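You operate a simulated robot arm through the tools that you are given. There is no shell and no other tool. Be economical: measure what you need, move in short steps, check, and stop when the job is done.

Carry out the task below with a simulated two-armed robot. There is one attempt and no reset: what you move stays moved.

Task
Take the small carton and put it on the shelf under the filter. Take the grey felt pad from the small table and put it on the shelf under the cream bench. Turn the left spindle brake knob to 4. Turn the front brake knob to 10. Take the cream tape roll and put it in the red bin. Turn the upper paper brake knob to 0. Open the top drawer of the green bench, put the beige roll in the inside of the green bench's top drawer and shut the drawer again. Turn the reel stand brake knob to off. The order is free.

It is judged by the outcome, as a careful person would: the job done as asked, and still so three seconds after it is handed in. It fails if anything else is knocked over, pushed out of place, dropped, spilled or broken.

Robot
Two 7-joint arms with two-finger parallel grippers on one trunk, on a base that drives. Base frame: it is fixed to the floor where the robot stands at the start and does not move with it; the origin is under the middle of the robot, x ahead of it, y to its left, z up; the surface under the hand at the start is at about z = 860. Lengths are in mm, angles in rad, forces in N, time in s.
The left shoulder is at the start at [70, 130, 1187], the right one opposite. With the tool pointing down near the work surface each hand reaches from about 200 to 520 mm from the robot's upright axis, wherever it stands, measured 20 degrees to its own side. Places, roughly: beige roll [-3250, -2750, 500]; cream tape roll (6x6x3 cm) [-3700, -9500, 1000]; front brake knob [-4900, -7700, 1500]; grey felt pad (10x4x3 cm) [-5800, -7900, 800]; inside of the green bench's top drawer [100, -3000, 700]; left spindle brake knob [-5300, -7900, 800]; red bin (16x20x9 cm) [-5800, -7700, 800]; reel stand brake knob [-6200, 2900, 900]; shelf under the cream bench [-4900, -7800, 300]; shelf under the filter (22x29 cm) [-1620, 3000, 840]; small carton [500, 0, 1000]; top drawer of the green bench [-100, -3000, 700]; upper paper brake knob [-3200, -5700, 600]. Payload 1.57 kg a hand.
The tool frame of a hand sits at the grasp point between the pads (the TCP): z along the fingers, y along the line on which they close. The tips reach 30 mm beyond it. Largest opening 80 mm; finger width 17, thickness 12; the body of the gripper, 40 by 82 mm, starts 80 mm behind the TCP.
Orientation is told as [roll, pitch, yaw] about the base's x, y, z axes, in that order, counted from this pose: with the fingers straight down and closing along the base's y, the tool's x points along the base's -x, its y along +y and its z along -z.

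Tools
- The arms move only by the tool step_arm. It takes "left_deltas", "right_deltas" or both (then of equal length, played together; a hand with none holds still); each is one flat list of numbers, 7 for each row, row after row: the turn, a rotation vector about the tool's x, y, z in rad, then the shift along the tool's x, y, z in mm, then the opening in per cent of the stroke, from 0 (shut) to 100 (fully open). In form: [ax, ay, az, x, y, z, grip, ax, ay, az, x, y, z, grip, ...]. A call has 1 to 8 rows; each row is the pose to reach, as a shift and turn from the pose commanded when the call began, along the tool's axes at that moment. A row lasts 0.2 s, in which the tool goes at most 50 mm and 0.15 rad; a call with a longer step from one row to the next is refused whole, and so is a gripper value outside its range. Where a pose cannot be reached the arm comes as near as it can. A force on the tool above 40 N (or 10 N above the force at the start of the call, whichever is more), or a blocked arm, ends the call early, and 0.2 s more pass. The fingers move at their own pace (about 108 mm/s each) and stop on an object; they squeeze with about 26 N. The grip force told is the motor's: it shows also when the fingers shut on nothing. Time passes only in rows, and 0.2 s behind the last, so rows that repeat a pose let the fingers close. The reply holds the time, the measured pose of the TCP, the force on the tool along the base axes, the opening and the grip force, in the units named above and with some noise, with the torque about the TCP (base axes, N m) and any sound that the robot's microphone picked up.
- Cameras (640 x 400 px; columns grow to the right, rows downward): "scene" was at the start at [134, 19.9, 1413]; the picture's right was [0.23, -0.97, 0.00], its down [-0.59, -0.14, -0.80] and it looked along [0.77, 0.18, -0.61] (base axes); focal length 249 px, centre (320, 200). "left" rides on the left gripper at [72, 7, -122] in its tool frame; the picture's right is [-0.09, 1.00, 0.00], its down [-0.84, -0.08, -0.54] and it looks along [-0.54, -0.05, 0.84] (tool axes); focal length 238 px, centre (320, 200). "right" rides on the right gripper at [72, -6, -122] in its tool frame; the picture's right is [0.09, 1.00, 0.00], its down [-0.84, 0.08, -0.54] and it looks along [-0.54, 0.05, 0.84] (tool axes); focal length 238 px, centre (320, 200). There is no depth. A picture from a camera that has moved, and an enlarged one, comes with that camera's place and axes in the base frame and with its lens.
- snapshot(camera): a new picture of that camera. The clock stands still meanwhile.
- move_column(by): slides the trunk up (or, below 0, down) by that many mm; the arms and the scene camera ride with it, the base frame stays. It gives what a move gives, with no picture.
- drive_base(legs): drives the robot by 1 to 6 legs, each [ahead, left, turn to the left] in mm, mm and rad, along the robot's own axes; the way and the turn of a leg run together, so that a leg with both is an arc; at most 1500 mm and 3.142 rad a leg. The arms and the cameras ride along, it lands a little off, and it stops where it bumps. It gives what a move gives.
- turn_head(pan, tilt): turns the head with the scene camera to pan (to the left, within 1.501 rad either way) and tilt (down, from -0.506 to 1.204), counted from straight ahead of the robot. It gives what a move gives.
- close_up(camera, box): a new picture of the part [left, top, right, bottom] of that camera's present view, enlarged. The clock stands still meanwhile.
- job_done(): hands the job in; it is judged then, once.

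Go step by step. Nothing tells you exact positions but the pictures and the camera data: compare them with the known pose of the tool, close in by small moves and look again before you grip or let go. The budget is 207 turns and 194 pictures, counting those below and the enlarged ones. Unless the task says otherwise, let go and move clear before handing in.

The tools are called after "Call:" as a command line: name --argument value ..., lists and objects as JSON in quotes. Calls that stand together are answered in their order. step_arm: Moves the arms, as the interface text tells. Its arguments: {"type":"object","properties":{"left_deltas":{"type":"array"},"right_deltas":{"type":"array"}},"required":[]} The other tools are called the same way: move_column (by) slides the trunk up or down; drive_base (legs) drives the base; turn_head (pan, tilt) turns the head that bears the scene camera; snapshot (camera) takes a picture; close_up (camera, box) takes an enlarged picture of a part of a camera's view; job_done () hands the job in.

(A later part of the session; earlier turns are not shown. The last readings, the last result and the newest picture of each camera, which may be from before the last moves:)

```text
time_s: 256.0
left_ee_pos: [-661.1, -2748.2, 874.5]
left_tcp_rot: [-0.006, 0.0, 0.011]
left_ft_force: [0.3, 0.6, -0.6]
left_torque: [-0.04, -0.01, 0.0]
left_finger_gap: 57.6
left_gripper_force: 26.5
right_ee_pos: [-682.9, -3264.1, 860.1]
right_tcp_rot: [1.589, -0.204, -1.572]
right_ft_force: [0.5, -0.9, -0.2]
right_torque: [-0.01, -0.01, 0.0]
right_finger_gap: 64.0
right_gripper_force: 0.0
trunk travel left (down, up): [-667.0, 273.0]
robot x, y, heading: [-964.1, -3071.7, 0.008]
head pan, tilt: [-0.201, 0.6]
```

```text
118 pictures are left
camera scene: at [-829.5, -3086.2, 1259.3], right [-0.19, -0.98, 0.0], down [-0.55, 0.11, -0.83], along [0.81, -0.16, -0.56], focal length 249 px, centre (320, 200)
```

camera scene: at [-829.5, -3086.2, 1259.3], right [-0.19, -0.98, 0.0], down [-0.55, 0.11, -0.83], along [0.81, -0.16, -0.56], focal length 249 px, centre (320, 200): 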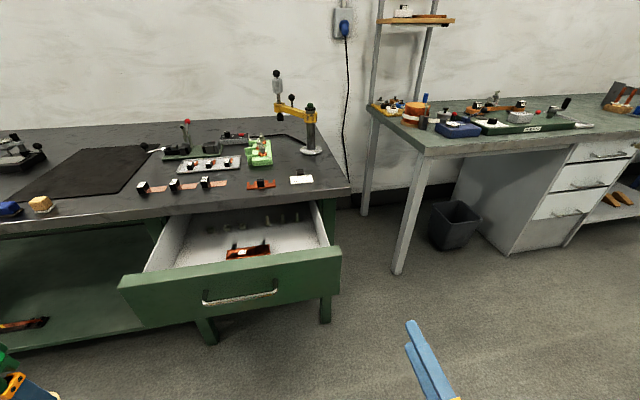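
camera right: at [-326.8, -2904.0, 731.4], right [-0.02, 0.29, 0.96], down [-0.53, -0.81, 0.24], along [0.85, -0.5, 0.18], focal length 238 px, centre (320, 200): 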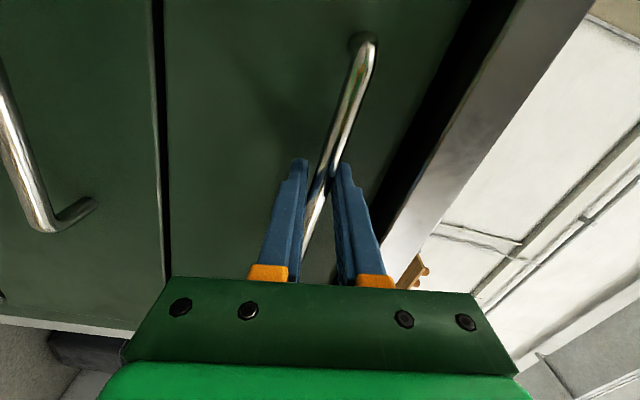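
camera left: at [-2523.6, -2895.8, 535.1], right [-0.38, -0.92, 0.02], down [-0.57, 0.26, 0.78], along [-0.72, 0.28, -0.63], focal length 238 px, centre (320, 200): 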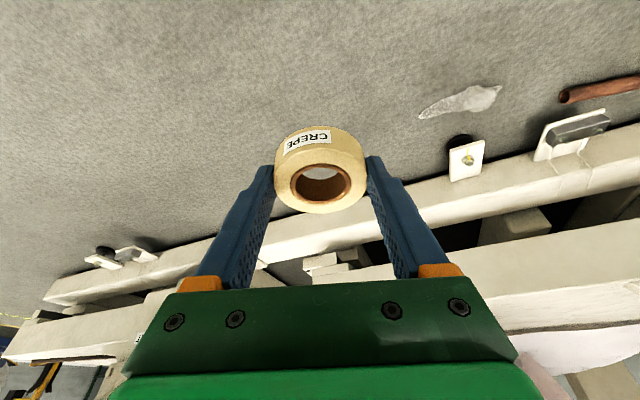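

The drawer's left front area is clear; an orange item sits near (−258, −2974). I extend the left arm and drive so that the roll is over (−300, −2850).

Call:
step_arm --left_deltas '[0, 0, 0, -40, -18, 0, 0, 0, 0, 0, -80, -36, 0, 0, 0, 0, 0, -120, -55, 0, 0]'

Call:
drive_base --legs '[[0, -45, -0.008], [240, 0, 0]]'

Call:
snapshot --camera "left"

Call:
snapshot --camera "scene"

```text
time_s: 256.8
left_ee_pos: [-540.4, -2805.5, 871.9]
left_tcp_rot: [-0.006, 0.002, 0.007]
left_ft_force: [-0.9, 1.0, -0.2]
left_torque: [-0.03, 0.05, 0.0]
left_finger_gap: 57.7
left_gripper_force: 25.6
right_ee_pos: [-681.7, -3265.3, 860.0]
right_tcp_rot: [1.586, -0.204, -1.573]
right_ft_force: [0.3, 0.4, -0.5]
right_torque: [0.01, -0.02, 0.01]
right_finger_gap: 63.8
right_gripper_force: 0.0
trunk travel left (down, up): [-667.0, 273.0]
robot x, y, heading: [-964.5, -3070.8, 0.003]
head pan, tilt: [-0.201, 0.6]
```

```text
time_s: 259.1
left_ee_pos: [-295.8, -2854.4, 874.3]
left_tcp_rot: [-0.007, 0.001, -0.001]
left_ft_force: [0.3, -0.6, -0.5]
left_torque: [0.0, -0.06, 0.02]
left_finger_gap: 57.8
left_gripper_force: 25.9
right_ee_pos: [-441.3, -3314.4, 860.1]
right_tcp_rot: [1.589, -0.203, -1.584]
right_ft_force: [0.2, -0.2, -0.4]
right_torque: [0.0, 0.0, -0.01]
right_finger_gap: 64.0
right_gripper_force: 0.0
trunk travel left (down, up): [-667.0, 273.0]
robot x, y, heading: [-721.7, -3118.5, -0.006]
head pan, tilt: [-0.201, 0.6]
```

```text
117 pictures are left
camera left: at [-366.6, -2847.8, 994.7], right [0.09, 1.0, 0.0], down [0.84, -0.08, 0.54], along [0.54, -0.05, -0.84], focal length 238 px, centre (320, 200)
```

left: 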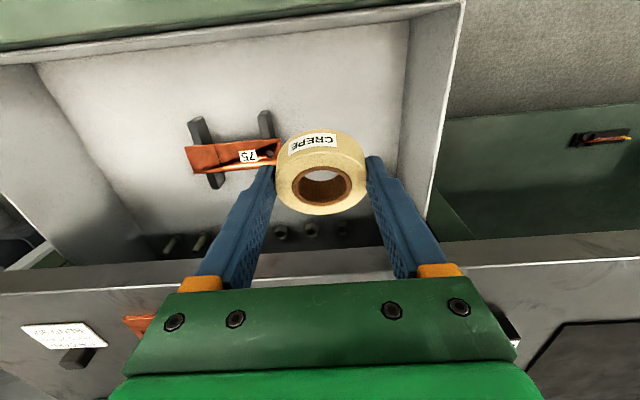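

```text
116 pictures are left
camera scene: at [-585.3, -3134.9, 1259.4], right [-0.21, -0.98, 0.0], down [-0.55, 0.12, -0.83], along [0.81, -0.17, -0.56], focal length 249 px, centre (320, 200)
```

scene: 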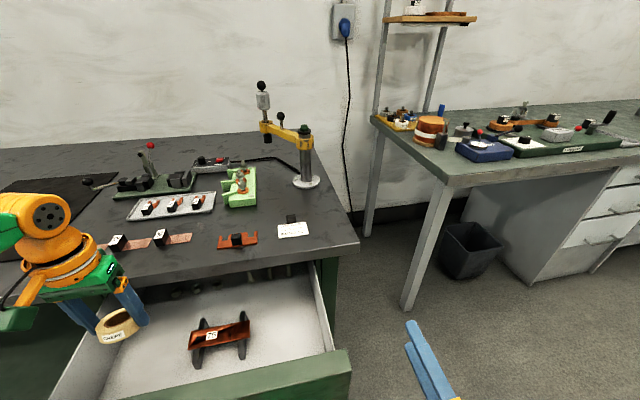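

Free floor in the drawer lies at y −2917…−2745. I shift the roll 25 mm ahead and 24 mm left and lower.

Call:
step_arm --left_deltas '[0, 0, 0, -25, 24, 0, 0]'

Call:
move_column --by -130

Call:
snapshot --camera "left"

Call:
turn_head --pan 0.4 --tilt 0.6

Call:
snapshot --camera "scene"

```text
time_s: 259.5
left_ee_pos: [-270.1, -2832.2, 873.0]
left_tcp_rot: [-0.006, 0.0, -0.001]
left_ft_force: [0.3, 0.7, -0.4]
left_torque: [-0.03, -0.02, 0.03]
left_finger_gap: 57.4
left_gripper_force: 26.5
right_ee_pos: [-439.5, -3314.9, 859.5]
right_tcp_rot: [1.589, -0.203, -1.585]
right_ft_force: [0.2, -0.2, -0.2]
right_torque: [0.0, -0.01, -0.01]
right_finger_gap: 63.8
right_gripper_force: 0.0
trunk travel left (down, up): [-667.0, 273.0]
robot x, y, heading: [-718.7, -3116.9, -0.005]
head pan, tilt: [-0.201, 0.6]
```

```text
time_s: 261.1
left_ee_pos: [-270.3, -2832.7, 745.0]
left_tcp_rot: [-0.006, 0.0, -0.003]
left_ft_force: [0.4, 0.2, -0.3]
left_torque: [-0.02, -0.02, 0.0]
left_finger_gap: 57.7
left_gripper_force: 25.9
right_ee_pos: [-440.6, -3314.6, 729.3]
right_tcp_rot: [1.588, -0.204, -1.584]
right_ft_force: [0.5, 0.0, 0.2]
right_torque: [0.0, 0.01, -0.02]
right_finger_gap: 63.9
right_gripper_force: 0.0
trunk travel left (down, up): [-537.0, 403.0]
robot x, y, heading: [-721.9, -3115.3, -0.007]
head pan, tilt: [-0.201, 0.6]
```

```text
115 pictures are left
camera left: at [-342.3, -2825.6, 865.6], right [0.09, 1.0, 0.0], down [0.84, -0.08, 0.54], along [0.54, -0.05, -0.84], focal length 238 px, centre (320, 200)
```

left: 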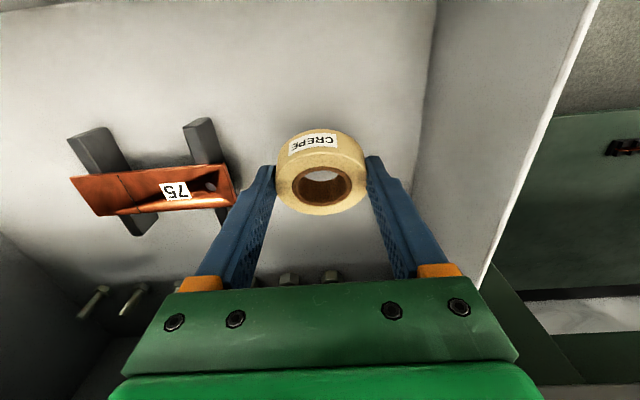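

```text
time_s: 262.1
left_ee_pos: [-270.3, -2832.8, 744.4]
left_tcp_rot: [-0.006, 0.0, -0.003]
left_ft_force: [0.0, 0.2, -0.7]
left_torque: [-0.03, -0.01, 0.01]
left_finger_gap: 57.5
left_gripper_force: 26.3
right_ee_pos: [-440.0, -3315.6, 730.7]
right_tcp_rot: [1.588, -0.205, -1.585]
right_ft_force: [-0.1, 0.5, 0.8]
right_torque: [0.01, 0.01, 0.03]
right_finger_gap: 64.1
right_gripper_force: 0.0
trunk travel left (down, up): [-537.0, 403.0]
robot x, y, heading: [-719.1, -3115.9, -0.003]
head pan, tilt: [0.4, 0.6]
```

```text
114 pictures are left
camera scene: at [-589.4, -3082.8, 1129.3], right [0.38, -0.92, 0.0], down [-0.52, -0.22, -0.82], along [0.76, 0.32, -0.57], focal length 249 px, centre (320, 200)
```

scene: 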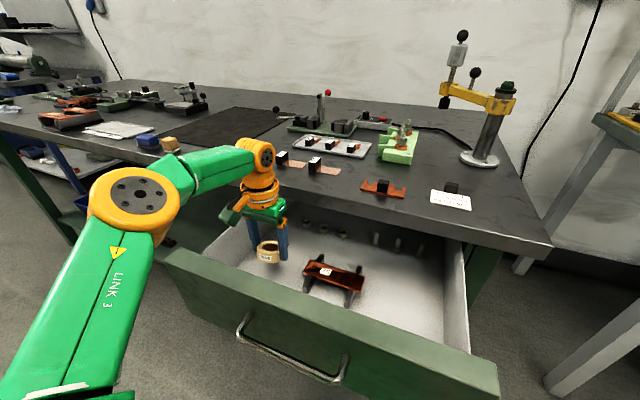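

Everything is clear. I lower gently until contact.

Call:
move_column --by -15

Call:
step_arm --left_deltas '[0, 0, 0, 0, 0, 4, 0, 0, 0, 0, 0, 0, 8, 0, 0, 0, 0, 0, 0, 12, 0, 0, 0, 0, 0, 0, 16, 0, 0, 0, 0, 0, 0, 20, 0]'

```text
time_s: 262.7
left_ee_pos: [-271.3, -2833.5, 728.9]
left_tcp_rot: [-0.006, 0.0, -0.003]
left_ft_force: [0.4, 0.8, -0.3]
left_torque: [0.0, -0.02, -0.02]
left_finger_gap: 57.6
left_gripper_force: 26.2
right_ee_pos: [-440.4, -3314.8, 714.4]
right_tcp_rot: [1.588, -0.206, -1.585]
right_ft_force: [0.2, 0.1, -0.3]
right_torque: [0.03, 0.04, 0.01]
right_finger_gap: 64.1
right_gripper_force: 0.1
trunk travel left (down, up): [-522.0, 418.0]
robot x, y, heading: [-718.7, -3114.3, -0.01]
head pan, tilt: [0.4, 0.6]
```

```text
time_s: 263.9
left_ee_pos: [-271.2, -2833.0, 708.3]
left_tcp_rot: [-0.005, 0.0, -0.001]
left_ft_force: [-0.7, 0.3, 0.4]
left_torque: [0.0, 0.01, 0.0]
left_finger_gap: 57.4
left_gripper_force: 26.4
right_ee_pos: [-440.7, -3315.0, 714.2]
right_tcp_rot: [1.589, -0.206, -1.585]
right_ft_force: [-0.4, 0.1, -0.2]
right_torque: [0.0, 0.02, 0.03]
right_finger_gap: 64.0
right_gripper_force: 0.1
trunk travel left (down, up): [-522.0, 418.0]
robot x, y, heading: [-721.4, -3115.9, -0.008]
head pan, tilt: [0.4, 0.6]
```

Call:
step_arm --left_deltas '[0, 0, 0, 0, 0, 4, 0, 0, 0, 0, 0, 0, 8, 0, 0, 0, 0, 0, 0, 12, 0, 0, 0, 0, 0, 0, 16, 0, 0, 0, 0, 0, 0, 20, 0]'

Call:
close_up --camera "scene" --box '[180, 180, 400, 320]'

```text
time_s: 265.1
left_ee_pos: [-273.5, -2833.2, 692.1]
left_tcp_rot: [-0.003, -0.007, 0.0]
left_ft_force: [-0.8, 5.2, 20.4]
left_torque: [0.4, -0.54, 0.18]
left_finger_gap: 57.7
left_gripper_force: 26.0
right_ee_pos: [-442.6, -3315.0, 715.5]
right_tcp_rot: [1.593, -0.204, -1.585]
right_ft_force: [-0.1, 0.1, 0.4]
right_torque: [-0.01, 0.01, -0.03]
right_finger_gap: 64.0
right_gripper_force: 0.1
trunk travel left (down, up): [-522.0, 418.0]
robot x, y, heading: [-718.8, -3118.5, -0.005]
head pan, tilt: [0.4, 0.6]
```

```text
2.86 times, centred on (290, 250) of scene
camera zoom: at [-594.4, -3084.0, 1115.1], right [0.38, -0.92, 0.0], down [-0.52, -0.22, -0.83], along [0.76, 0.32, -0.56], focal length 712 px, centre (406, 57)
```

zoom: 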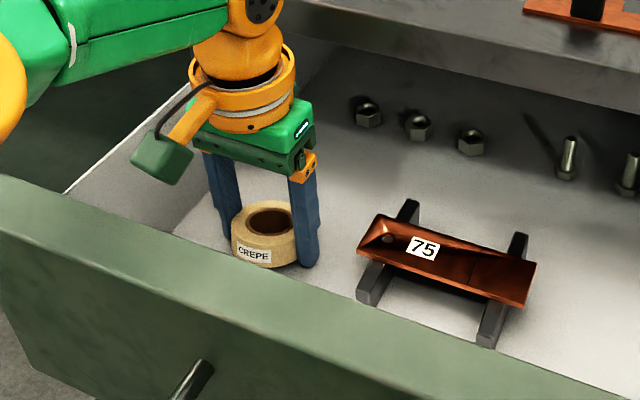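

Contact with the drawer floor (20 N). I open, lift out with the trunk and back off.

Call:
step_arm --left_deltas '[0, 0, 0, 0, 0, -3, 100, 0, 0, 0, 0, 0, -5, 100, 0, 0, 0, 0, 0, -5, 100, 0, 0, 0, 0, 0, -45, 100, 0, 0, 0, 0, 0, -90, 100]'

Call:
move_column --by 100

Call:
snapshot --camera "left"

Call:
drive_base --legs '[[-245, 0, 0]]'

```text
time_s: 266.3
left_ee_pos: [-272.3, -2830.1, 781.9]
left_tcp_rot: [-0.005, -0.001, -0.002]
left_ft_force: [0.3, -0.2, -0.6]
left_torque: [-0.03, -0.01, -0.03]
left_finger_gap: 80.1
left_gripper_force: 0.0
right_ee_pos: [-440.2, -3314.8, 714.8]
right_tcp_rot: [1.587, -0.206, -1.584]
right_ft_force: [0.1, -1.4, 0.2]
right_torque: [0.01, -0.01, -0.01]
right_finger_gap: 64.1
right_gripper_force: 0.0
trunk travel left (down, up): [-522.0, 418.0]
robot x, y, heading: [-723.2, -3112.7, -0.006]
head pan, tilt: [0.4, 0.6]
```

```text
time_s: 267.6
left_ee_pos: [-271.7, -2829.4, 880.7]
left_tcp_rot: [-0.006, 0.001, -0.003]
left_ft_force: [0.2, 1.0, -0.3]
left_torque: [0.01, 0.01, -0.03]
left_finger_gap: 79.7
left_gripper_force: 0.0
right_ee_pos: [-441.2, -3315.3, 814.5]
right_tcp_rot: [1.588, -0.204, -1.585]
right_ft_force: [0.5, -0.2, -0.3]
right_torque: [0.01, 0.01, 0.0]
right_finger_gap: 64.1
right_gripper_force: 0.0
trunk travel left (down, up): [-622.0, 318.0]
robot x, y, heading: [-721.2, -3115.6, -0.004]
head pan, tilt: [0.4, 0.6]
```

```text
112 pictures are left
camera left: at [-343.2, -2823.1, 1002.4], right [0.09, 1.0, 0.0], down [0.84, -0.08, 0.54], along [0.54, -0.05, -0.84], focal length 238 px, centre (320, 200)
```

left: 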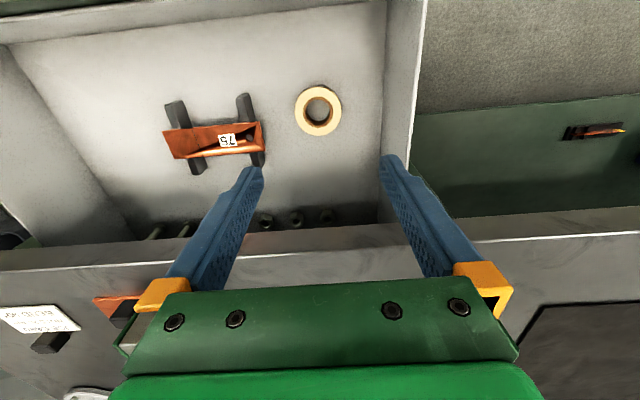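

```text
time_s: 269.5
left_ee_pos: [-521.1, -2828.4, 881.1]
left_tcp_rot: [-0.005, 0.0, 0.0]
left_ft_force: [-0.1, 0.2, 0.1]
left_torque: [0.01, -0.01, 0.0]
left_finger_gap: 80.2
left_gripper_force: 0.2
right_ee_pos: [-688.9, -3313.4, 814.9]
right_tcp_rot: [1.587, -0.205, -1.583]
right_ft_force: [-0.1, 0.0, 0.6]
right_torque: [0.02, 0.0, 0.0]
right_finger_gap: 64.0
right_gripper_force: 0.2
trunk travel left (down, up): [-622.0, 318.0]
robot x, y, heading: [-974.4, -3118.3, -0.006]
head pan, tilt: [0.4, 0.6]
```

The roll lies in the drawer. Now I prepare to push the drawer shut with the closed right fingers: extend right, retract left, line up with the drawer centre.

Call:
step_arm --right_deltas '[0, 0, 0, 0, 0, 45, 0, 0, 0, 0, 0, 0, 90, 0, 0, 0, 0, 0, 0, 130, 0, 0, 0, 0, 0, 0, 130, 0]' --left_deltas '[0, 0, 0, 40, 0, -20, 100, 0, 0, 0, 80, 0, -40, 100, 0, 0, 0, 120, 0, -60, 100, 0, 0, 0, 160, 0, -80, 100]'

Call:
drive_base --legs '[[0, 338, 0.006]]'

Call:
move_column --by -110

Call:
turn_head --pan -0.3 --tilt 0.6

Call:
snapshot --camera "scene"

```text
time_s: 270.5
left_ee_pos: [-682.8, -2830.0, 959.5]
left_tcp_rot: [-0.004, -0.002, -0.001]
left_ft_force: [0.9, -0.2, 0.7]
left_torque: [-0.04, -0.03, -0.04]
left_finger_gap: 80.0
left_gripper_force: 0.1
right_ee_pos: [-558.4, -3312.3, 816.9]
right_tcp_rot: [1.59, -0.205, -1.583]
right_ft_force: [-0.1, -0.9, 0.9]
right_torque: [0.01, 0.0, 0.01]
right_finger_gap: 0.0
right_gripper_force: 21.1
trunk travel left (down, up): [-622.0, 318.0]
robot x, y, heading: [-970.0, -3115.3, -0.006]
head pan, tilt: [0.4, 0.6]
```

```text
time_s: 272.6
left_ee_pos: [-686.6, -2495.3, 958.5]
left_tcp_rot: [-0.005, 0.0, 0.015]
left_ft_force: [-0.2, -0.6, -0.9]
left_torque: [-0.03, 0.02, 0.01]
left_finger_gap: 80.0
left_gripper_force: 0.0
right_ee_pos: [-555.9, -2975.8, 816.4]
right_tcp_rot: [1.588, -0.203, -1.567]
right_ft_force: [0.3, 0.5, 0.0]
right_torque: [0.02, 0.0, -0.03]
right_finger_gap: 0.2
right_gripper_force: 21.3
trunk travel left (down, up): [-622.0, 318.0]
robot x, y, heading: [-972.0, -2784.0, 0.016]
head pan, tilt: [0.4, 0.6]
```

```text
time_s: 274.1
left_ee_pos: [-685.4, -2495.7, 849.4]
left_tcp_rot: [-0.006, -0.001, 0.015]
left_ft_force: [1.1, -0.5, 1.0]
left_torque: [-0.05, 0.0, -0.02]
left_finger_gap: 80.0
left_gripper_force: 0.0
right_ee_pos: [-555.1, -2976.5, 705.5]
right_tcp_rot: [1.587, -0.203, -1.568]
right_ft_force: [-0.6, 0.1, -0.1]
right_torque: [-0.01, -0.01, 0.05]
right_finger_gap: 0.0
right_gripper_force: 21.7
trunk travel left (down, up): [-512.0, 428.0]
robot x, y, heading: [-965.6, -2783.8, 0.009]
head pan, tilt: [0.4, 0.6]
```

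```text
time_s: 275.1
left_ee_pos: [-686.7, -2495.4, 847.4]
left_tcp_rot: [-0.006, 0.001, 0.016]
left_ft_force: [-0.2, -0.5, 0.7]
left_torque: [-0.01, -0.03, 0.0]
left_finger_gap: 80.0
left_gripper_force: 0.0
right_ee_pos: [-555.3, -2975.4, 706.4]
right_tcp_rot: [1.589, -0.205, -1.57]
right_ft_force: [0.5, -0.4, -0.5]
right_torque: [-0.01, -0.01, -0.01]
right_finger_gap: 0.0
right_gripper_force: 21.5
trunk travel left (down, up): [-512.0, 428.0]
robot x, y, heading: [-970.2, -2788.9, 0.015]
head pan, tilt: [-0.3, 0.6]
```

```text
111 pictures are left
camera scene: at [-836.8, -2809.0, 1104.3], right [-0.28, -0.96, 0.0], down [-0.54, 0.16, -0.83], along [0.79, -0.23, -0.56], focal length 249 px, centre (320, 200)
```

scene: 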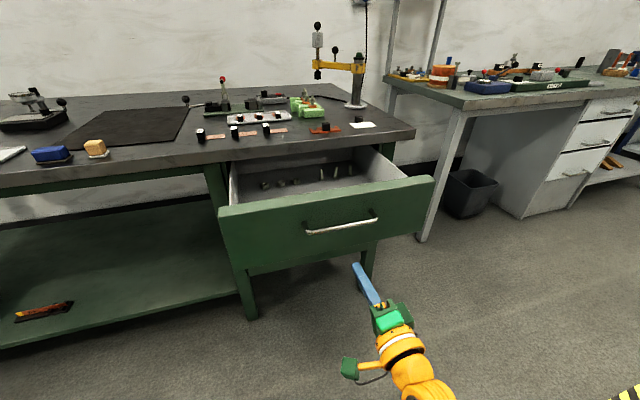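

I push: drive ahead to close the drawer.

Call:
drive_base --legs '[[110, 0, -0.01], [130, 0, 0], [115, 0, 0]]'

Call:
snapshot --camera "scene"

```text
time_s: 278.0
left_ee_pos: [-328.1, -2497.7, 848.5]
left_tcp_rot: [-0.007, 0.001, 0.005]
left_ft_force: [0.0, 0.5, 0.1]
left_torque: [0.0, 0.01, 0.0]
left_finger_gap: 79.8
left_gripper_force: 0.1
right_ee_pos: [-203.0, -2978.9, 706.4]
right_tcp_rot: [1.589, -0.205, -1.579]
right_ft_force: [-0.3, -0.4, -0.2]
right_torque: [-0.01, 0.01, 0.02]
right_finger_gap: 0.0
right_gripper_force: 20.9
trunk travel left (down, up): [-512.0, 428.0]
robot x, y, heading: [-617.6, -2786.4, 0.002]
head pan, tilt: [-0.3, 0.6]
```

```text
110 pictures are left
camera scene: at [-481.0, -2810.1, 1104.3], right [-0.29, -0.96, 0.0], down [-0.54, 0.17, -0.82], along [0.79, -0.24, -0.57], focal length 249 px, centre (320, 200)
```

scene: 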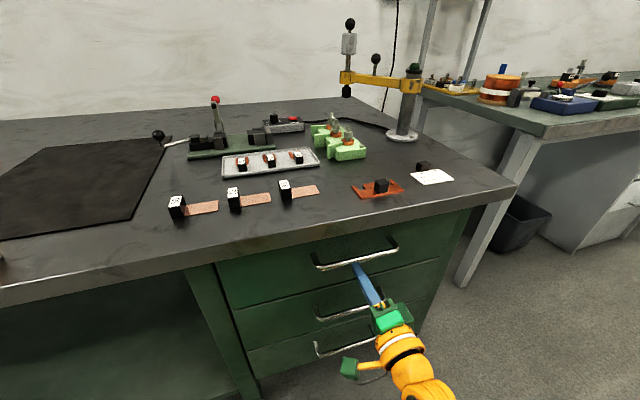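

Nearly shut; I push a little more until it seats.

Call:
drive_base --legs '[[20, 0, 0]]'

Call:
close_up --camera "scene" --box '[190, 200, 490, 390]'

```text
time_s: 278.9
left_ee_pos: [-316.6, -2497.0, 849.2]
left_tcp_rot: [-0.005, -0.006, 0.002]
left_ft_force: [0.1, 0.8, -0.4]
left_torque: [0.01, -0.01, 0.01]
left_finger_gap: 80.0
left_gripper_force: 0.0
right_ee_pos: [-192.1, -2979.4, 707.7]
right_tcp_rot: [1.591, -0.206, -1.577]
right_ft_force: [-14.7, 1.8, 2.9]
right_torque: [0.04, 0.07, 0.13]
right_finger_gap: 0.0
right_gripper_force: 21.4
trunk travel left (down, up): [-512.0, 428.0]
robot x, y, heading: [-601.2, -2782.8, -0.001]
head pan, tilt: [-0.3, 0.6]
stopped in leg 1: the force on the tool passed its limit at 114 N (the readings are from after the stop); the commanded pose is now the measured one
```

```text
2.11 times, centred on (340, 295) of scene
camera zoom: at [-472.2, -2809.4, 1105.0], right [-0.3, -0.95, 0.0], down [-0.54, 0.17, -0.83], along [0.79, -0.25, -0.56], focal length 524 px, centre (278, 0)
```

zoom: 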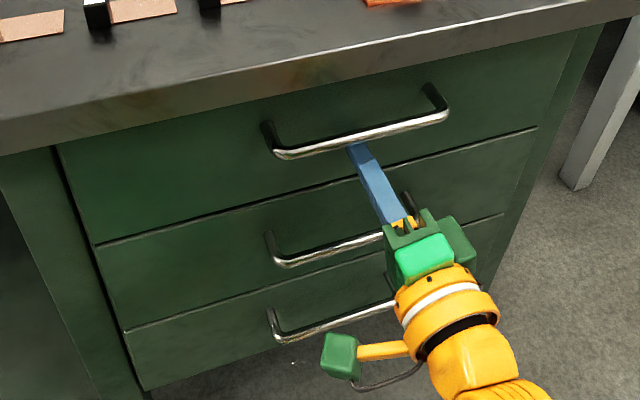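

The drawer is shut. Next the upper paper brake knob at (−3200, −5700, 600): back off, drive along the aisle and face the machine.

Call:
drive_base --legs '[[-600, 0, 0], [0, -1400, 0], [0, -1400, 0], [0, 0, 3.13], [500, 0, 0]]'

Call:
turn_head --pan 0 --tilt 0.4

Call:
snapshot --camera "scene"

```text
time_s: 305.5
left_ee_pos: [-2031.0, -5906.6, 849.1]
left_tcp_rot: [-0.004, 0.0, -3.096]
left_ft_force: [0.2, -0.4, 0.9]
left_torque: [0.01, 0.0, 0.0]
left_finger_gap: 79.9
left_gripper_force: 0.0
right_ee_pos: [-2175.3, -5429.7, 704.0]
right_tcp_rot: [1.585, -0.204, 1.608]
right_ft_force: [0.2, 0.3, 0.9]
right_torque: [0.01, 0.01, 0.04]
right_finger_gap: 0.0
right_gripper_force: 21.0
trunk travel left (down, up): [-512.0, 428.0]
robot x, y, heading: [-1756.1, -5608.0, -3.101]
head pan, tilt: [-0.3, 0.6]
```

```text
time_s: 306.3
left_ee_pos: [-2030.9, -5906.3, 848.4]
left_tcp_rot: [-0.002, 0.0, -3.096]
left_ft_force: [-0.6, 0.4, 0.1]
left_torque: [-0.01, -0.01, 0.04]
left_finger_gap: 80.1
left_gripper_force: 0.2
right_ee_pos: [-2174.8, -5429.4, 705.0]
right_tcp_rot: [1.583, -0.203, 1.608]
right_ft_force: [0.2, -0.3, 0.1]
right_torque: [0.0, 0.0, 0.0]
right_finger_gap: 0.0
right_gripper_force: 20.9
trunk travel left (down, up): [-512.0, 428.0]
robot x, y, heading: [-1754.2, -5605.5, -3.098]
head pan, tilt: [0.0, 0.4]
```

```text
108 pictures are left
camera scene: at [-1898.8, -5613.8, 1122.5], right [-0.04, 1.0, 0.0], down [0.39, 0.02, -0.92], along [-0.92, -0.04, -0.39], focal length 249 px, centre (320, 200)
```

scene: 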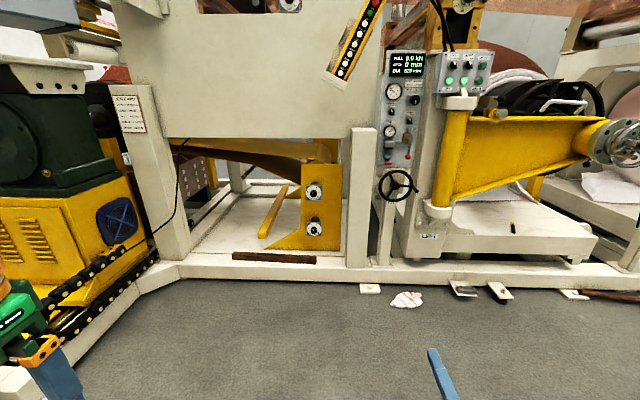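

Two knobs sit on a yellow plate facing me; the upper one should be the upper paper brake. I zoom in.

Call:
close_up --camera "scene" --box '[270, 160, 370, 250]'

```text
4.44 times, centred on (320, 205) of scene
camera zoom: at [-1898.8, -5613.8, 1122.5], right [-0.04, 1.0, 0.0], down [0.39, 0.02, -0.92], along [-0.92, -0.04, -0.39], focal length 1107 px, centre (320, 178)
```

zoom: 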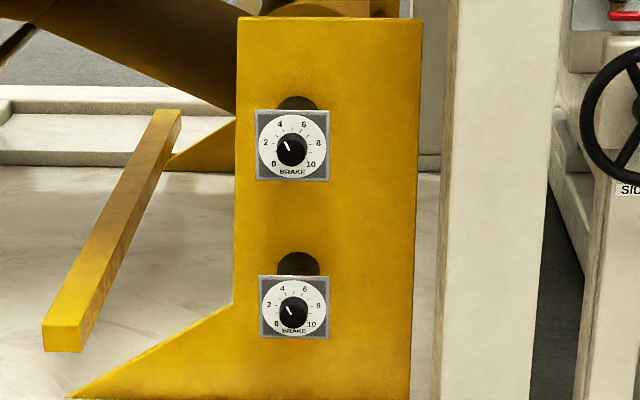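

The dials read 0–10 with 0 at the counter-clockwise end; the upper one is at about 3.3. I drive closer, lining up the forward-pointing right hand.

Call:
drive_base --legs '[[0, 0, -0.043], [750, 275, 0]]'

Call:
move_column --by -60

Call:
turn_head --pan -0.3 --tilt 0.5

Call:
snapshot --camera "scene"

Call:
snapshot --camera "right"

```text
time_s: 310.9
left_ee_pos: [-2778.5, -6173.1, 847.9]
left_tcp_rot: [-0.003, -0.001, -3.13]
left_ft_force: [-0.5, 0.3, 0.1]
left_torque: [-0.04, -0.03, 0.02]
left_finger_gap: 79.9
left_gripper_force: 0.0
right_ee_pos: [-2906.6, -5692.3, 705.5]
right_tcp_rot: [1.585, -0.203, 1.573]
right_ft_force: [0.4, 1.1, 0.0]
right_torque: [-0.02, 0.0, -0.02]
right_finger_gap: 0.0
right_gripper_force: 21.8
trunk travel left (down, up): [-512.0, 428.0]
robot x, y, heading: [-2496.3, -5882.6, -3.137]
head pan, tilt: [0.0, 0.4]
```

```text
time_s: 311.9
left_ee_pos: [-2777.9, -6172.6, 787.6]
left_tcp_rot: [-0.003, -0.001, -3.132]
left_ft_force: [1.1, -0.6, -0.8]
left_torque: [-0.02, -0.02, 0.01]
left_finger_gap: 80.1
left_gripper_force: 0.1
right_ee_pos: [-2906.2, -5692.2, 644.9]
right_tcp_rot: [1.585, -0.202, 1.572]
right_ft_force: [0.1, -0.2, -0.3]
right_torque: [0.01, 0.0, -0.05]
right_finger_gap: 0.0
right_gripper_force: 21.8
trunk travel left (down, up): [-452.0, 488.0]
robot x, y, heading: [-2491.8, -5885.1, -3.134]
head pan, tilt: [0.0, 0.4]
```

```text
time_s: 312.7
left_ee_pos: [-2778.4, -6172.0, 788.8]
left_tcp_rot: [-0.003, -0.001, -3.131]
left_ft_force: [-0.5, -0.9, 0.4]
left_torque: [-0.01, 0.07, 0.01]
left_finger_gap: 80.1
left_gripper_force: 0.0
right_ee_pos: [-2904.8, -5692.4, 645.8]
right_tcp_rot: [1.583, -0.204, 1.573]
right_ft_force: [0.8, -0.3, 1.2]
right_torque: [-0.01, -0.02, -0.01]
right_finger_gap: 0.1
right_gripper_force: 20.9
trunk travel left (down, up): [-452.0, 488.0]
robot x, y, heading: [-2492.1, -5882.9, -3.13]
head pan, tilt: [-0.3, 0.499]
```

```text
106 pictures are left
camera scene: at [-2630.4, -5858.6, 1053.5], right [0.29, 0.96, 0.0], down [0.46, -0.14, -0.88], along [-0.84, 0.25, -0.48], focal length 249 px, centre (320, 200)
```

scene: 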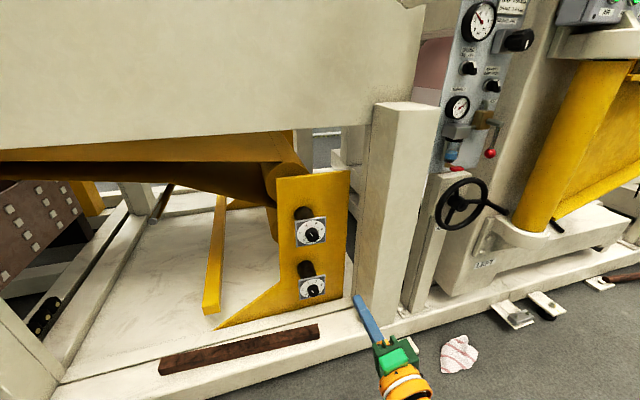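

```text
105 pictures are left
camera right: at [-2784.2, -5760.2, 622.8], right [0.01, -0.29, 0.96], down [0.54, 0.81, 0.24], along [-0.84, 0.51, 0.17], focal length 238 px, centre (320, 200)
```

right: 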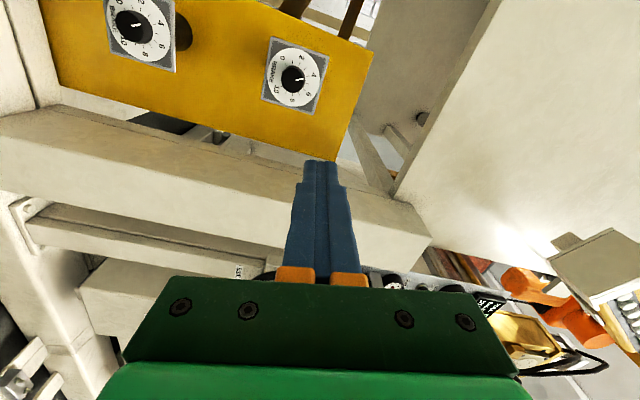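

The upper knob front is at about (−3213, −5712, 600). I lower, open the fingers, shift left and approach.

Call:
step_arm --right_deltas '[0, 0, 0, 0, 0, 0, 80, 0, 0, 0, 0, 0, 0, 80]'

Call:
move_column --by -45

Call:
drive_base --legs '[[200, 20, 0]]'

Call:
snapshot --camera "right"

Call:
close_up --camera "scene" --box '[240, 180, 440, 330]'

```text
time_s: 313.3
left_ee_pos: [-2778.3, -6172.8, 790.0]
left_tcp_rot: [-0.006, -0.001, -3.133]
left_ft_force: [0.2, 0.2, -1.0]
left_torque: [-0.02, 0.04, -0.02]
left_finger_gap: 80.2
left_gripper_force: 0.0
right_ee_pos: [-2904.5, -5692.7, 644.6]
right_tcp_rot: [1.585, -0.204, 1.573]
right_ft_force: [0.4, 0.4, -0.7]
right_torque: [-0.01, 0.01, -0.05]
right_finger_gap: 64.2
right_gripper_force: 0.0
trunk travel left (down, up): [-452.0, 488.0]
robot x, y, heading: [-2489.2, -5883.2, -3.137]
head pan, tilt: [-0.3, 0.499]
```

```text
time_s: 314.2
left_ee_pos: [-2778.2, -6173.4, 742.9]
left_tcp_rot: [-0.002, 0.0, -3.132]
left_ft_force: [-0.1, 0.1, 0.3]
left_torque: [0.02, -0.03, 0.04]
left_finger_gap: 80.0
left_gripper_force: 0.1
right_ee_pos: [-2905.5, -5691.3, 600.7]
right_tcp_rot: [1.584, -0.205, 1.572]
right_ft_force: [1.0, 0.1, 0.6]
right_torque: [-0.02, 0.01, -0.02]
right_finger_gap: 64.2
right_gripper_force: 0.0
trunk travel left (down, up): [-407.0, 533.0]
robot x, y, heading: [-2489.9, -5887.1, -3.129]
head pan, tilt: [-0.3, 0.499]
```

```text
time_s: 315.8
left_ee_pos: [-2983.0, -6195.4, 742.1]
left_tcp_rot: [-0.005, 0.0, -3.128]
left_ft_force: [-1.2, 0.6, -0.2]
left_torque: [-0.01, 0.0, 0.02]
left_finger_gap: 80.0
left_gripper_force: 0.0
right_ee_pos: [-3111.6, -5712.8, 600.0]
right_tcp_rot: [1.586, -0.205, 1.575]
right_ft_force: [0.1, 0.9, -0.2]
right_torque: [0.02, -0.02, 0.0]
right_finger_gap: 64.1
right_gripper_force: 0.1
trunk travel left (down, up): [-407.0, 533.0]
robot x, y, heading: [-2695.5, -5905.2, -3.134]
head pan, tilt: [-0.3, 0.499]
```

```text
104 pictures are left
camera right: at [-2989.9, -5782.1, 577.7], right [0.01, -0.29, 0.96], down [0.54, 0.81, 0.24], along [-0.84, 0.51, 0.17], focal length 238 px, centre (320, 200)
```

right: 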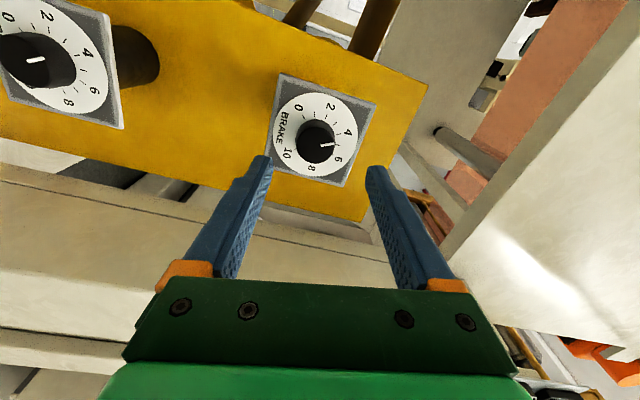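

```text
2.67 times, centred on (340, 255) of scene
camera zoom: at [-2836.2, -5880.4, 1008.4], right [0.29, 0.96, 0.0], down [0.46, -0.14, -0.88], along [-0.84, 0.25, -0.48], focal length 664 px, centre (267, 53)
```

zoom: 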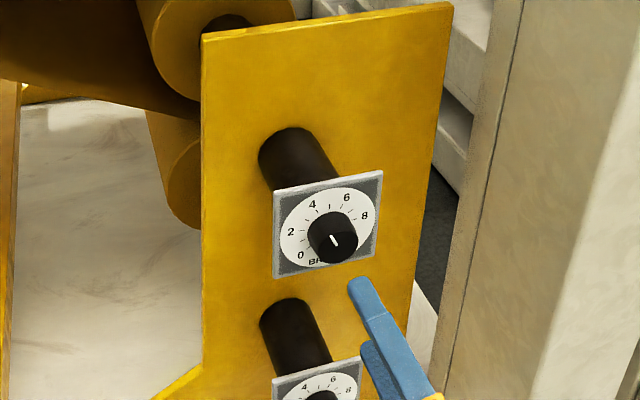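

Aligned within a few mm. I advance 80 mm along the tool axis and close on the knob.

Call:
step_arm --right_deltas '[0, 0, 0, 0, 0, 30, 80, 0, 0, 0, 0, 0, 60, 80, 0, 0, 0, 0, 0, 82, 80, 0, 0, 0, 0, 0, 82, 80]'

Call:
snapshot --camera "right"

```text
time_s: 316.8
left_ee_pos: [-2983.8, -6194.8, 743.8]
left_tcp_rot: [-0.004, -0.001, -3.131]
left_ft_force: [0.4, -0.7, -1.6]
left_torque: [0.03, 0.05, 0.01]
left_finger_gap: 79.9
left_gripper_force: 0.0
right_ee_pos: [-3195.2, -5714.3, 601.7]
right_tcp_rot: [1.586, -0.205, 1.571]
right_ft_force: [-0.3, -0.3, 0.0]
right_torque: [0.0, 0.01, 0.02]
right_finger_gap: 63.9
right_gripper_force: 0.0
trunk travel left (down, up): [-407.0, 533.0]
robot x, y, heading: [-2703.3, -5906.8, -3.135]
head pan, tilt: [-0.3, 0.499]
```

```text
102 pictures are left
camera right: at [-3072.7, -5781.6, 577.8], right [0.02, -0.29, 0.96], down [0.54, 0.81, 0.24], along [-0.84, 0.51, 0.17], focal length 238 px, centre (320, 200)
```

right: 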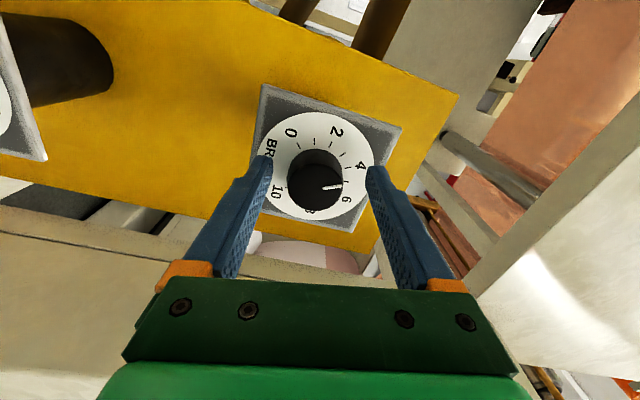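

Centred on the knob; I fine-adjust, close, and turn counter-clockwise 0.7 rad.

Call:
step_arm --right_deltas '[0, 0, 0, -4, -2, 0, 80, 0, 0, 0, -4, -2, 0, 0, 0, 0, 0, -4, -2, 0, 0, 0, 0, -0.14, -4, -2, 0, 0, 0, 0, -0.28, -4, -2, 0, 0, 0, 0, -0.42, -4, -2, 0, 0, 0, 0, -0.56, -4, -2, 0, 0, 0, 0, -0.7, -4, -2, 0, 0]'

Call:
snapshot --camera "right"

Call:
close_up --camera "scene" --box '[260, 180, 440, 330]'

```text
time_s: 318.6
left_ee_pos: [-2985.4, -6192.5, 742.8]
left_tcp_rot: [-0.001, 0.002, -3.131]
left_ft_force: [1.0, -0.2, -0.1]
left_torque: [0.0, -0.03, -0.02]
left_finger_gap: 80.3
left_gripper_force: 0.0
right_ee_pos: [-3194.1, -5707.4, 597.5]
right_tcp_rot: [1.583, -0.903, 1.566]
right_ft_force: [-1.4, 8.8, -12.6]
right_torque: [-0.09, -1.31, 0.04]
right_finger_gap: 38.1
right_gripper_force: 43.3
trunk travel left (down, up): [-407.0, 533.0]
robot x, y, heading: [-2699.9, -5909.9, -3.138]
head pan, tilt: [-0.3, 0.499]
```

```text
101 pictures are left
camera right: at [-3073.0, -5746.1, 535.1], right [0.01, -0.84, 0.54], down [0.55, 0.46, 0.7], along [-0.84, 0.29, 0.46], focal length 238 px, centre (320, 200)
```

right: 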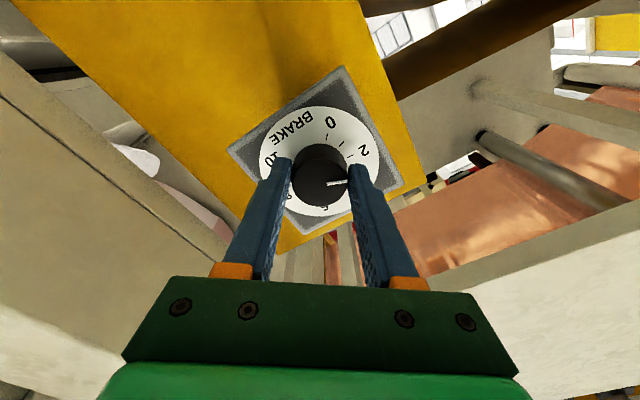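

```text
2.67 times, centred on (350, 255) of scene
camera zoom: at [-2839.2, -5877.0, 1007.7], right [0.29, 0.96, 0.0], down [0.46, -0.14, -0.88], along [-0.84, 0.25, -0.48], focal length 664 px, centre (240, 53)
```

zoom: 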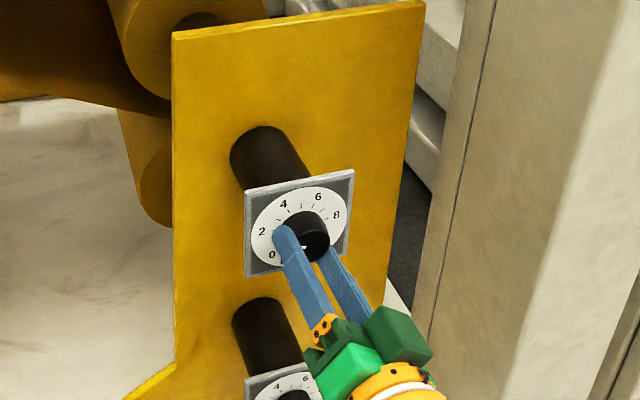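

The knob follows. I turn another 0.84 rad.

Call:
step_arm --right_deltas '[0, 0, -0.14, 0, 0, 0, 0, 0, 0, -0.28, 0, 0, 0, 0, 0, 0, -0.42, 0, 0, 0, 0, 0, 0, -0.56, 0, 0, 0, 0, 0, 0, -0.7, 0, 0, 0, 0, 0, 0, -0.84, 0, 0, 0, 0]'

Call:
snapshot --camera "right"

```text
time_s: 319.4
left_ee_pos: [-2980.4, -6199.4, 743.3]
left_tcp_rot: [-0.004, 0.0, -3.124]
left_ft_force: [-0.1, 0.5, -1.1]
left_torque: [0.0, 0.0, -0.02]
left_finger_gap: 80.0
left_gripper_force: 0.0
right_ee_pos: [-3194.7, -5704.1, 597.0]
right_tcp_rot: [1.606, -1.279, 1.577]
right_ft_force: [-2.6, -11.3, -1.4]
right_torque: [0.01, 0.4, 0.56]
right_finger_gap: 38.3
right_gripper_force: 43.3
right hand out of reach, approached as far as the arm can: row 3
trunk travel left (down, up): [-407.0, 533.0]
robot x, y, heading: [-2698.6, -5906.4, -3.126]
head pan, tilt: [-0.3, 0.499]
stopped in row 3 (right hand): the force on the tool passed its limit at 50 N (the readings are from after the stop); the commanded pose is now the measured one
```

```text
99 pictures are left
camera right: at [-3073.2, -5714.0, 525.1], right [0.04, -0.98, 0.2], down [0.54, 0.19, 0.82], along [-0.84, 0.07, 0.54], focal length 238 px, centre (320, 200)
```

right: 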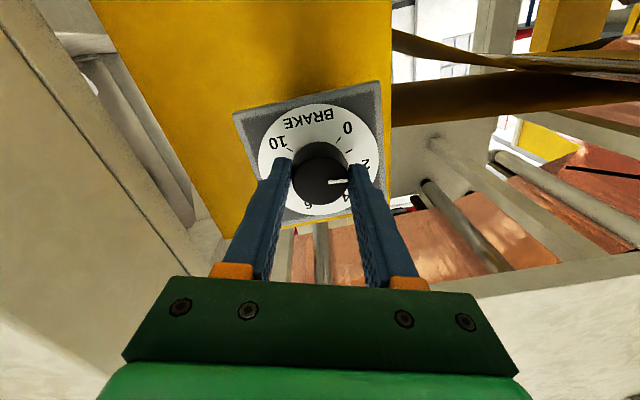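

The wrist reached its limit with the pointer near 2. I regrip: open, rotate the hand back, close, then turn again.

Call:
step_arm --right_deltas '[0, 0, 0, 0, 0, 0, 80, 0, 0, 0, 0, 0, -2, 80, 0, 0, 0.14, 0, 0, -2, 80, 0, 0, 0.28, 0, 0, -2, 80, 0, 0, 0.42, 0, 0, -2, 80, 0, 0, 0.56, 0, 0, -2, 80, 0, 0, 0.7, 0, 0, -2, 80, 0, 0, 0.84, 0, 0, -2, 80]'

Call:
snapshot --camera "right"

```text
time_s: 321.2
left_ee_pos: [-2981.1, -6198.1, 743.1]
left_tcp_rot: [-0.004, -0.001, -3.121]
left_ft_force: [-1.2, 0.0, -0.7]
left_torque: [0.0, 0.01, -0.01]
left_finger_gap: 80.1
left_gripper_force: 0.1
right_ee_pos: [-3191.7, -5701.1, 596.2]
right_tcp_rot: [1.581, -0.438, 1.6]
right_ft_force: [1.0, 0.1, 0.1]
right_torque: [0.0, 0.03, 0.01]
right_finger_gap: 63.9
right_gripper_force: 0.0
trunk travel left (down, up): [-407.0, 533.0]
robot x, y, heading: [-2696.8, -5905.4, -3.123]
head pan, tilt: [-0.3, 0.499]
```

```text
98 pictures are left
camera right: at [-3068.0, -5759.6, 558.8], right [0.03, -0.51, 0.86], down [0.52, 0.74, 0.42], along [-0.85, 0.44, 0.28], focal length 238 px, centre (320, 200)
```

right: 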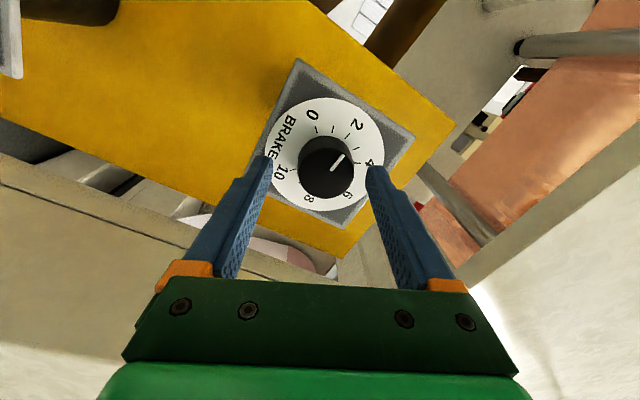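

The pointer now reads 2. I regrip with a bit more back-rotation and turn about 0.95 rad to 0.

Call:
step_arm --right_deltas '[0, 0, 0.12, 0, 3, 2, 80, 0, 0, 0.2, 0, 3, 2, 80, 0, 0, 0.2, 0, 3, 2, 0, 0, 0, 0.2, 0, 3, 2, 0, 0, 0, 0.07, 0, 3, 2, 0, 0, 0, -0.07, 0, 3, 2, 0, 0, 0, -0.21, 0, 3, 2, 0, 0, 0, -0.35, 0, 3, 2, 0]'

Call:
step_arm --right_deltas '[0, 0, -0.1, 0, 0, 0, 0, 0, 0, -0.2, 0, 0, 0, 0, 0, 0, -0.3, 0, 0, 0, 0]'

Call:
snapshot --camera "right"

```text
time_s: 323.0
left_ee_pos: [-2980.6, -6197.5, 743.2]
left_tcp_rot: [-0.003, -0.002, -3.123]
left_ft_force: [-0.4, -0.5, 0.6]
left_torque: [0.0, -0.02, 0.01]
left_finger_gap: 80.0
left_gripper_force: 0.0
right_ee_pos: [-3193.1, -5704.0, 599.7]
right_tcp_rot: [1.586, -0.794, 1.594]
right_ft_force: [2.9, -0.1, 2.4]
right_torque: [-0.03, -0.53, 0.61]
right_finger_gap: 38.0
right_gripper_force: 43.8
trunk travel left (down, up): [-407.0, 533.0]
robot x, y, heading: [-2699.0, -5909.4, -3.131]
head pan, tilt: [-0.3, 0.499]
```

```text
time_s: 323.8
left_ee_pos: [-2980.4, -6198.3, 742.3]
left_tcp_rot: [-0.006, -0.002, -3.121]
left_ft_force: [-0.7, 0.1, -0.3]
left_torque: [0.01, 0.01, -0.03]
left_finger_gap: 80.0
left_gripper_force: 0.0
right_ee_pos: [-3193.1, -5703.6, 600.0]
right_tcp_rot: [1.595, -1.094, 1.584]
right_ft_force: [8.3, -1.5, 1.4]
right_torque: [0.02, -0.76, 0.39]
right_finger_gap: 38.0
right_gripper_force: 44.0
trunk travel left (down, up): [-407.0, 533.0]
robot x, y, heading: [-2697.9, -5906.8, -3.125]
head pan, tilt: [-0.3, 0.499]
```

```text
97 pictures are left
camera right: at [-3071.4, -5726.6, 531.8], right [0.04, -0.93, 0.38], down [0.54, 0.33, 0.77], along [-0.84, 0.18, 0.51], focal length 238 px, centre (320, 200)
```

right: 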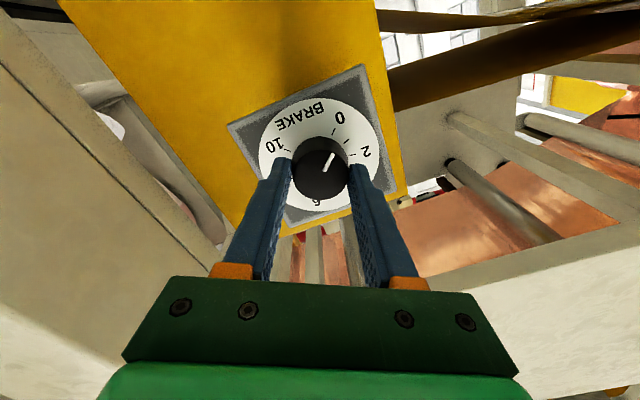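

Call:
close_up --camera "right" --box '[250, 85, 400, 215]'

```text
3.08 times, centred on (325, 150) of right
camera zoom: at [-3071.4, -5726.6, 531.8], right [0.04, -0.93, 0.38], down [0.54, 0.33, 0.77], along [-0.84, 0.18, 0.51], focal length 733 px, centre (305, 354)
```

zoom: 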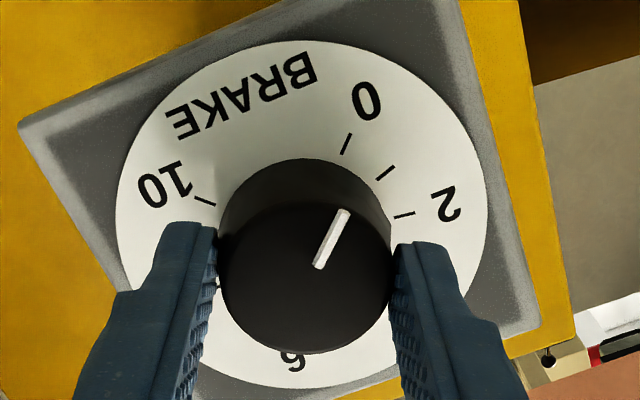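

The pointer is essentially at 0. A small extra nudge checks for the end stop.

Call:
step_arm --right_deltas '[0, 0, -0.06, 0, 0, 0, 0, 0, 0, -0.06, 0, 0, 0, 0]'

Call:
step_arm --right_deltas '[0, 0, 0, 0, 0, 0, 80, 0, 0, 0, 0, 0, 0, 80, 0, 0, 0, 0, 0, -40, 80, 0, 0, 0, 0, 0, -80, 80]'

Call:
close_up --camera "right" --box '[230, 85, 400, 215]'

```text
time_s: 324.4
left_ee_pos: [-2980.3, -6198.4, 743.3]
left_tcp_rot: [-0.006, -0.001, -3.124]
left_ft_force: [0.0, -0.1, 0.7]
left_torque: [0.04, -0.03, -0.03]
left_finger_gap: 80.0
left_gripper_force: 0.1
right_ee_pos: [-3192.4, -5703.6, 600.3]
right_tcp_rot: [1.6, -1.151, 1.578]
right_ft_force: [7.3, -5.2, 0.5]
right_torque: [-0.67, 0.19, 0.19]
right_finger_gap: 37.8
right_gripper_force: 43.8
trunk travel left (down, up): [-407.0, 533.0]
robot x, y, heading: [-2697.5, -5902.7, -3.128]
head pan, tilt: [-0.3, 0.499]
```

```text
time_s: 325.4
left_ee_pos: [-2981.6, -6198.0, 744.0]
left_tcp_rot: [-0.004, 0.0, -3.123]
left_ft_force: [0.6, 0.0, 0.9]
left_torque: [0.0, 0.01, -0.02]
left_finger_gap: 80.0
left_gripper_force: 0.1
right_ee_pos: [-3110.8, -5702.5, 598.6]
right_tcp_rot: [1.598, -1.152, 1.58]
right_ft_force: [0.0, -0.9, -0.3]
right_torque: [0.0, -0.02, 0.02]
right_finger_gap: 64.1
right_gripper_force: 0.1
trunk travel left (down, up): [-407.0, 533.0]
robot x, y, heading: [-2695.3, -5910.5, -3.125]
head pan, tilt: [-0.3, 0.499]
```

```text
3.08 times, centred on (315, 150) of right
camera zoom: at [-2988.9, -5721.3, 529.1], right [0.04, -0.95, 0.32], down [0.54, 0.29, 0.79], along [-0.84, 0.15, 0.52], focal length 733 px, centre (335, 354)
```

zoom: 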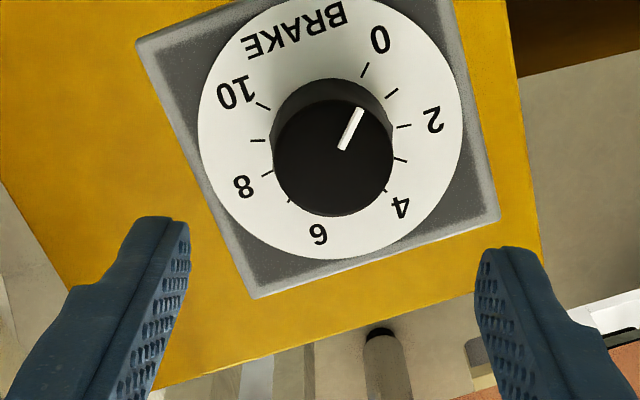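

It seats at the 0 stop. Next I head toward the tape roll (−3700, −9500) and the cream bench; back off, face −y and look.

Call:
drive_base --legs '[[-750, 0, 0], [0, 0, 1.56]]'

Call:
move_column --by 350

Call:
turn_head --pan -0.4 --tilt 0.2

Call:
snapshot --camera "scene"

```text
time_s: 333.3
left_ee_pos: [-1651.4, -6164.1, 742.6]
left_tcp_rot: [-0.003, 0.001, -1.524]
left_ft_force: [-0.4, -0.4, 0.3]
left_torque: [0.02, -0.02, 0.0]
left_finger_gap: 79.9
left_gripper_force: 0.0
right_ee_pos: [-2142.6, -6306.6, 598.5]
right_tcp_rot: [1.598, -1.151, -3.104]
right_ft_force: [-0.2, 0.7, 0.0]
right_torque: [0.01, 0.0, -0.02]
right_finger_gap: 64.1
right_gripper_force: 0.0
trunk travel left (down, up): [-407.0, 533.0]
robot x, y, heading: [-1949.4, -5890.6, -1.528]
head pan, tilt: [-0.3, 0.499]
```

```text
time_s: 336.8
left_ee_pos: [-1650.6, -6165.5, 1093.8]
left_tcp_rot: [-0.004, 0.001, -1.524]
left_ft_force: [0.4, -0.2, 1.1]
left_torque: [0.01, 0.01, -0.01]
left_finger_gap: 79.9
left_gripper_force: 0.0
right_ee_pos: [-2142.1, -6307.2, 948.3]
right_tcp_rot: [1.594, -1.149, -3.103]
right_ft_force: [-0.7, 0.0, 0.2]
right_torque: [-0.02, 0.0, 0.03]
right_finger_gap: 64.1
right_gripper_force: 0.3
trunk travel left (down, up): [-757.0, 183.0]
robot x, y, heading: [-1950.4, -5892.0, -1.527]
head pan, tilt: [-0.3, 0.499]
```

```text
time_s: 337.6
left_ee_pos: [-1651.0, -6164.1, 1092.5]
left_tcp_rot: [-0.003, 0.0, -1.525]
left_ft_force: [-0.3, -0.1, -0.3]
left_torque: [-0.04, 0.03, 0.0]
left_finger_gap: 80.2
left_gripper_force: 0.1
right_ee_pos: [-2142.7, -6307.9, 949.0]
right_tcp_rot: [1.598, -1.149, -3.102]
right_ft_force: [0.0, -0.3, -0.4]
right_torque: [0.02, -0.01, -0.03]
right_finger_gap: 64.1
right_gripper_force: 0.1
trunk travel left (down, up): [-757.0, 183.0]
robot x, y, heading: [-1951.1, -5887.8, -1.531]
head pan, tilt: [-0.4, 0.201]
```

```text
94 pictures are left
camera scene: at [-1980.9, -6026.0, 1386.0], right [-0.94, 0.35, 0.0], down [0.07, 0.19, -0.98], along [-0.34, -0.92, -0.2], focal length 249 px, centre (320, 200)
```

scene: 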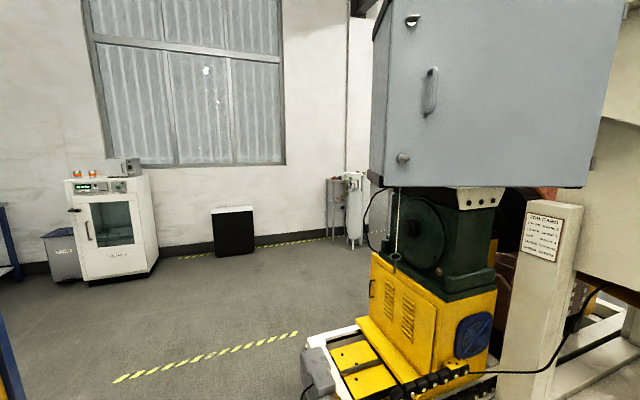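

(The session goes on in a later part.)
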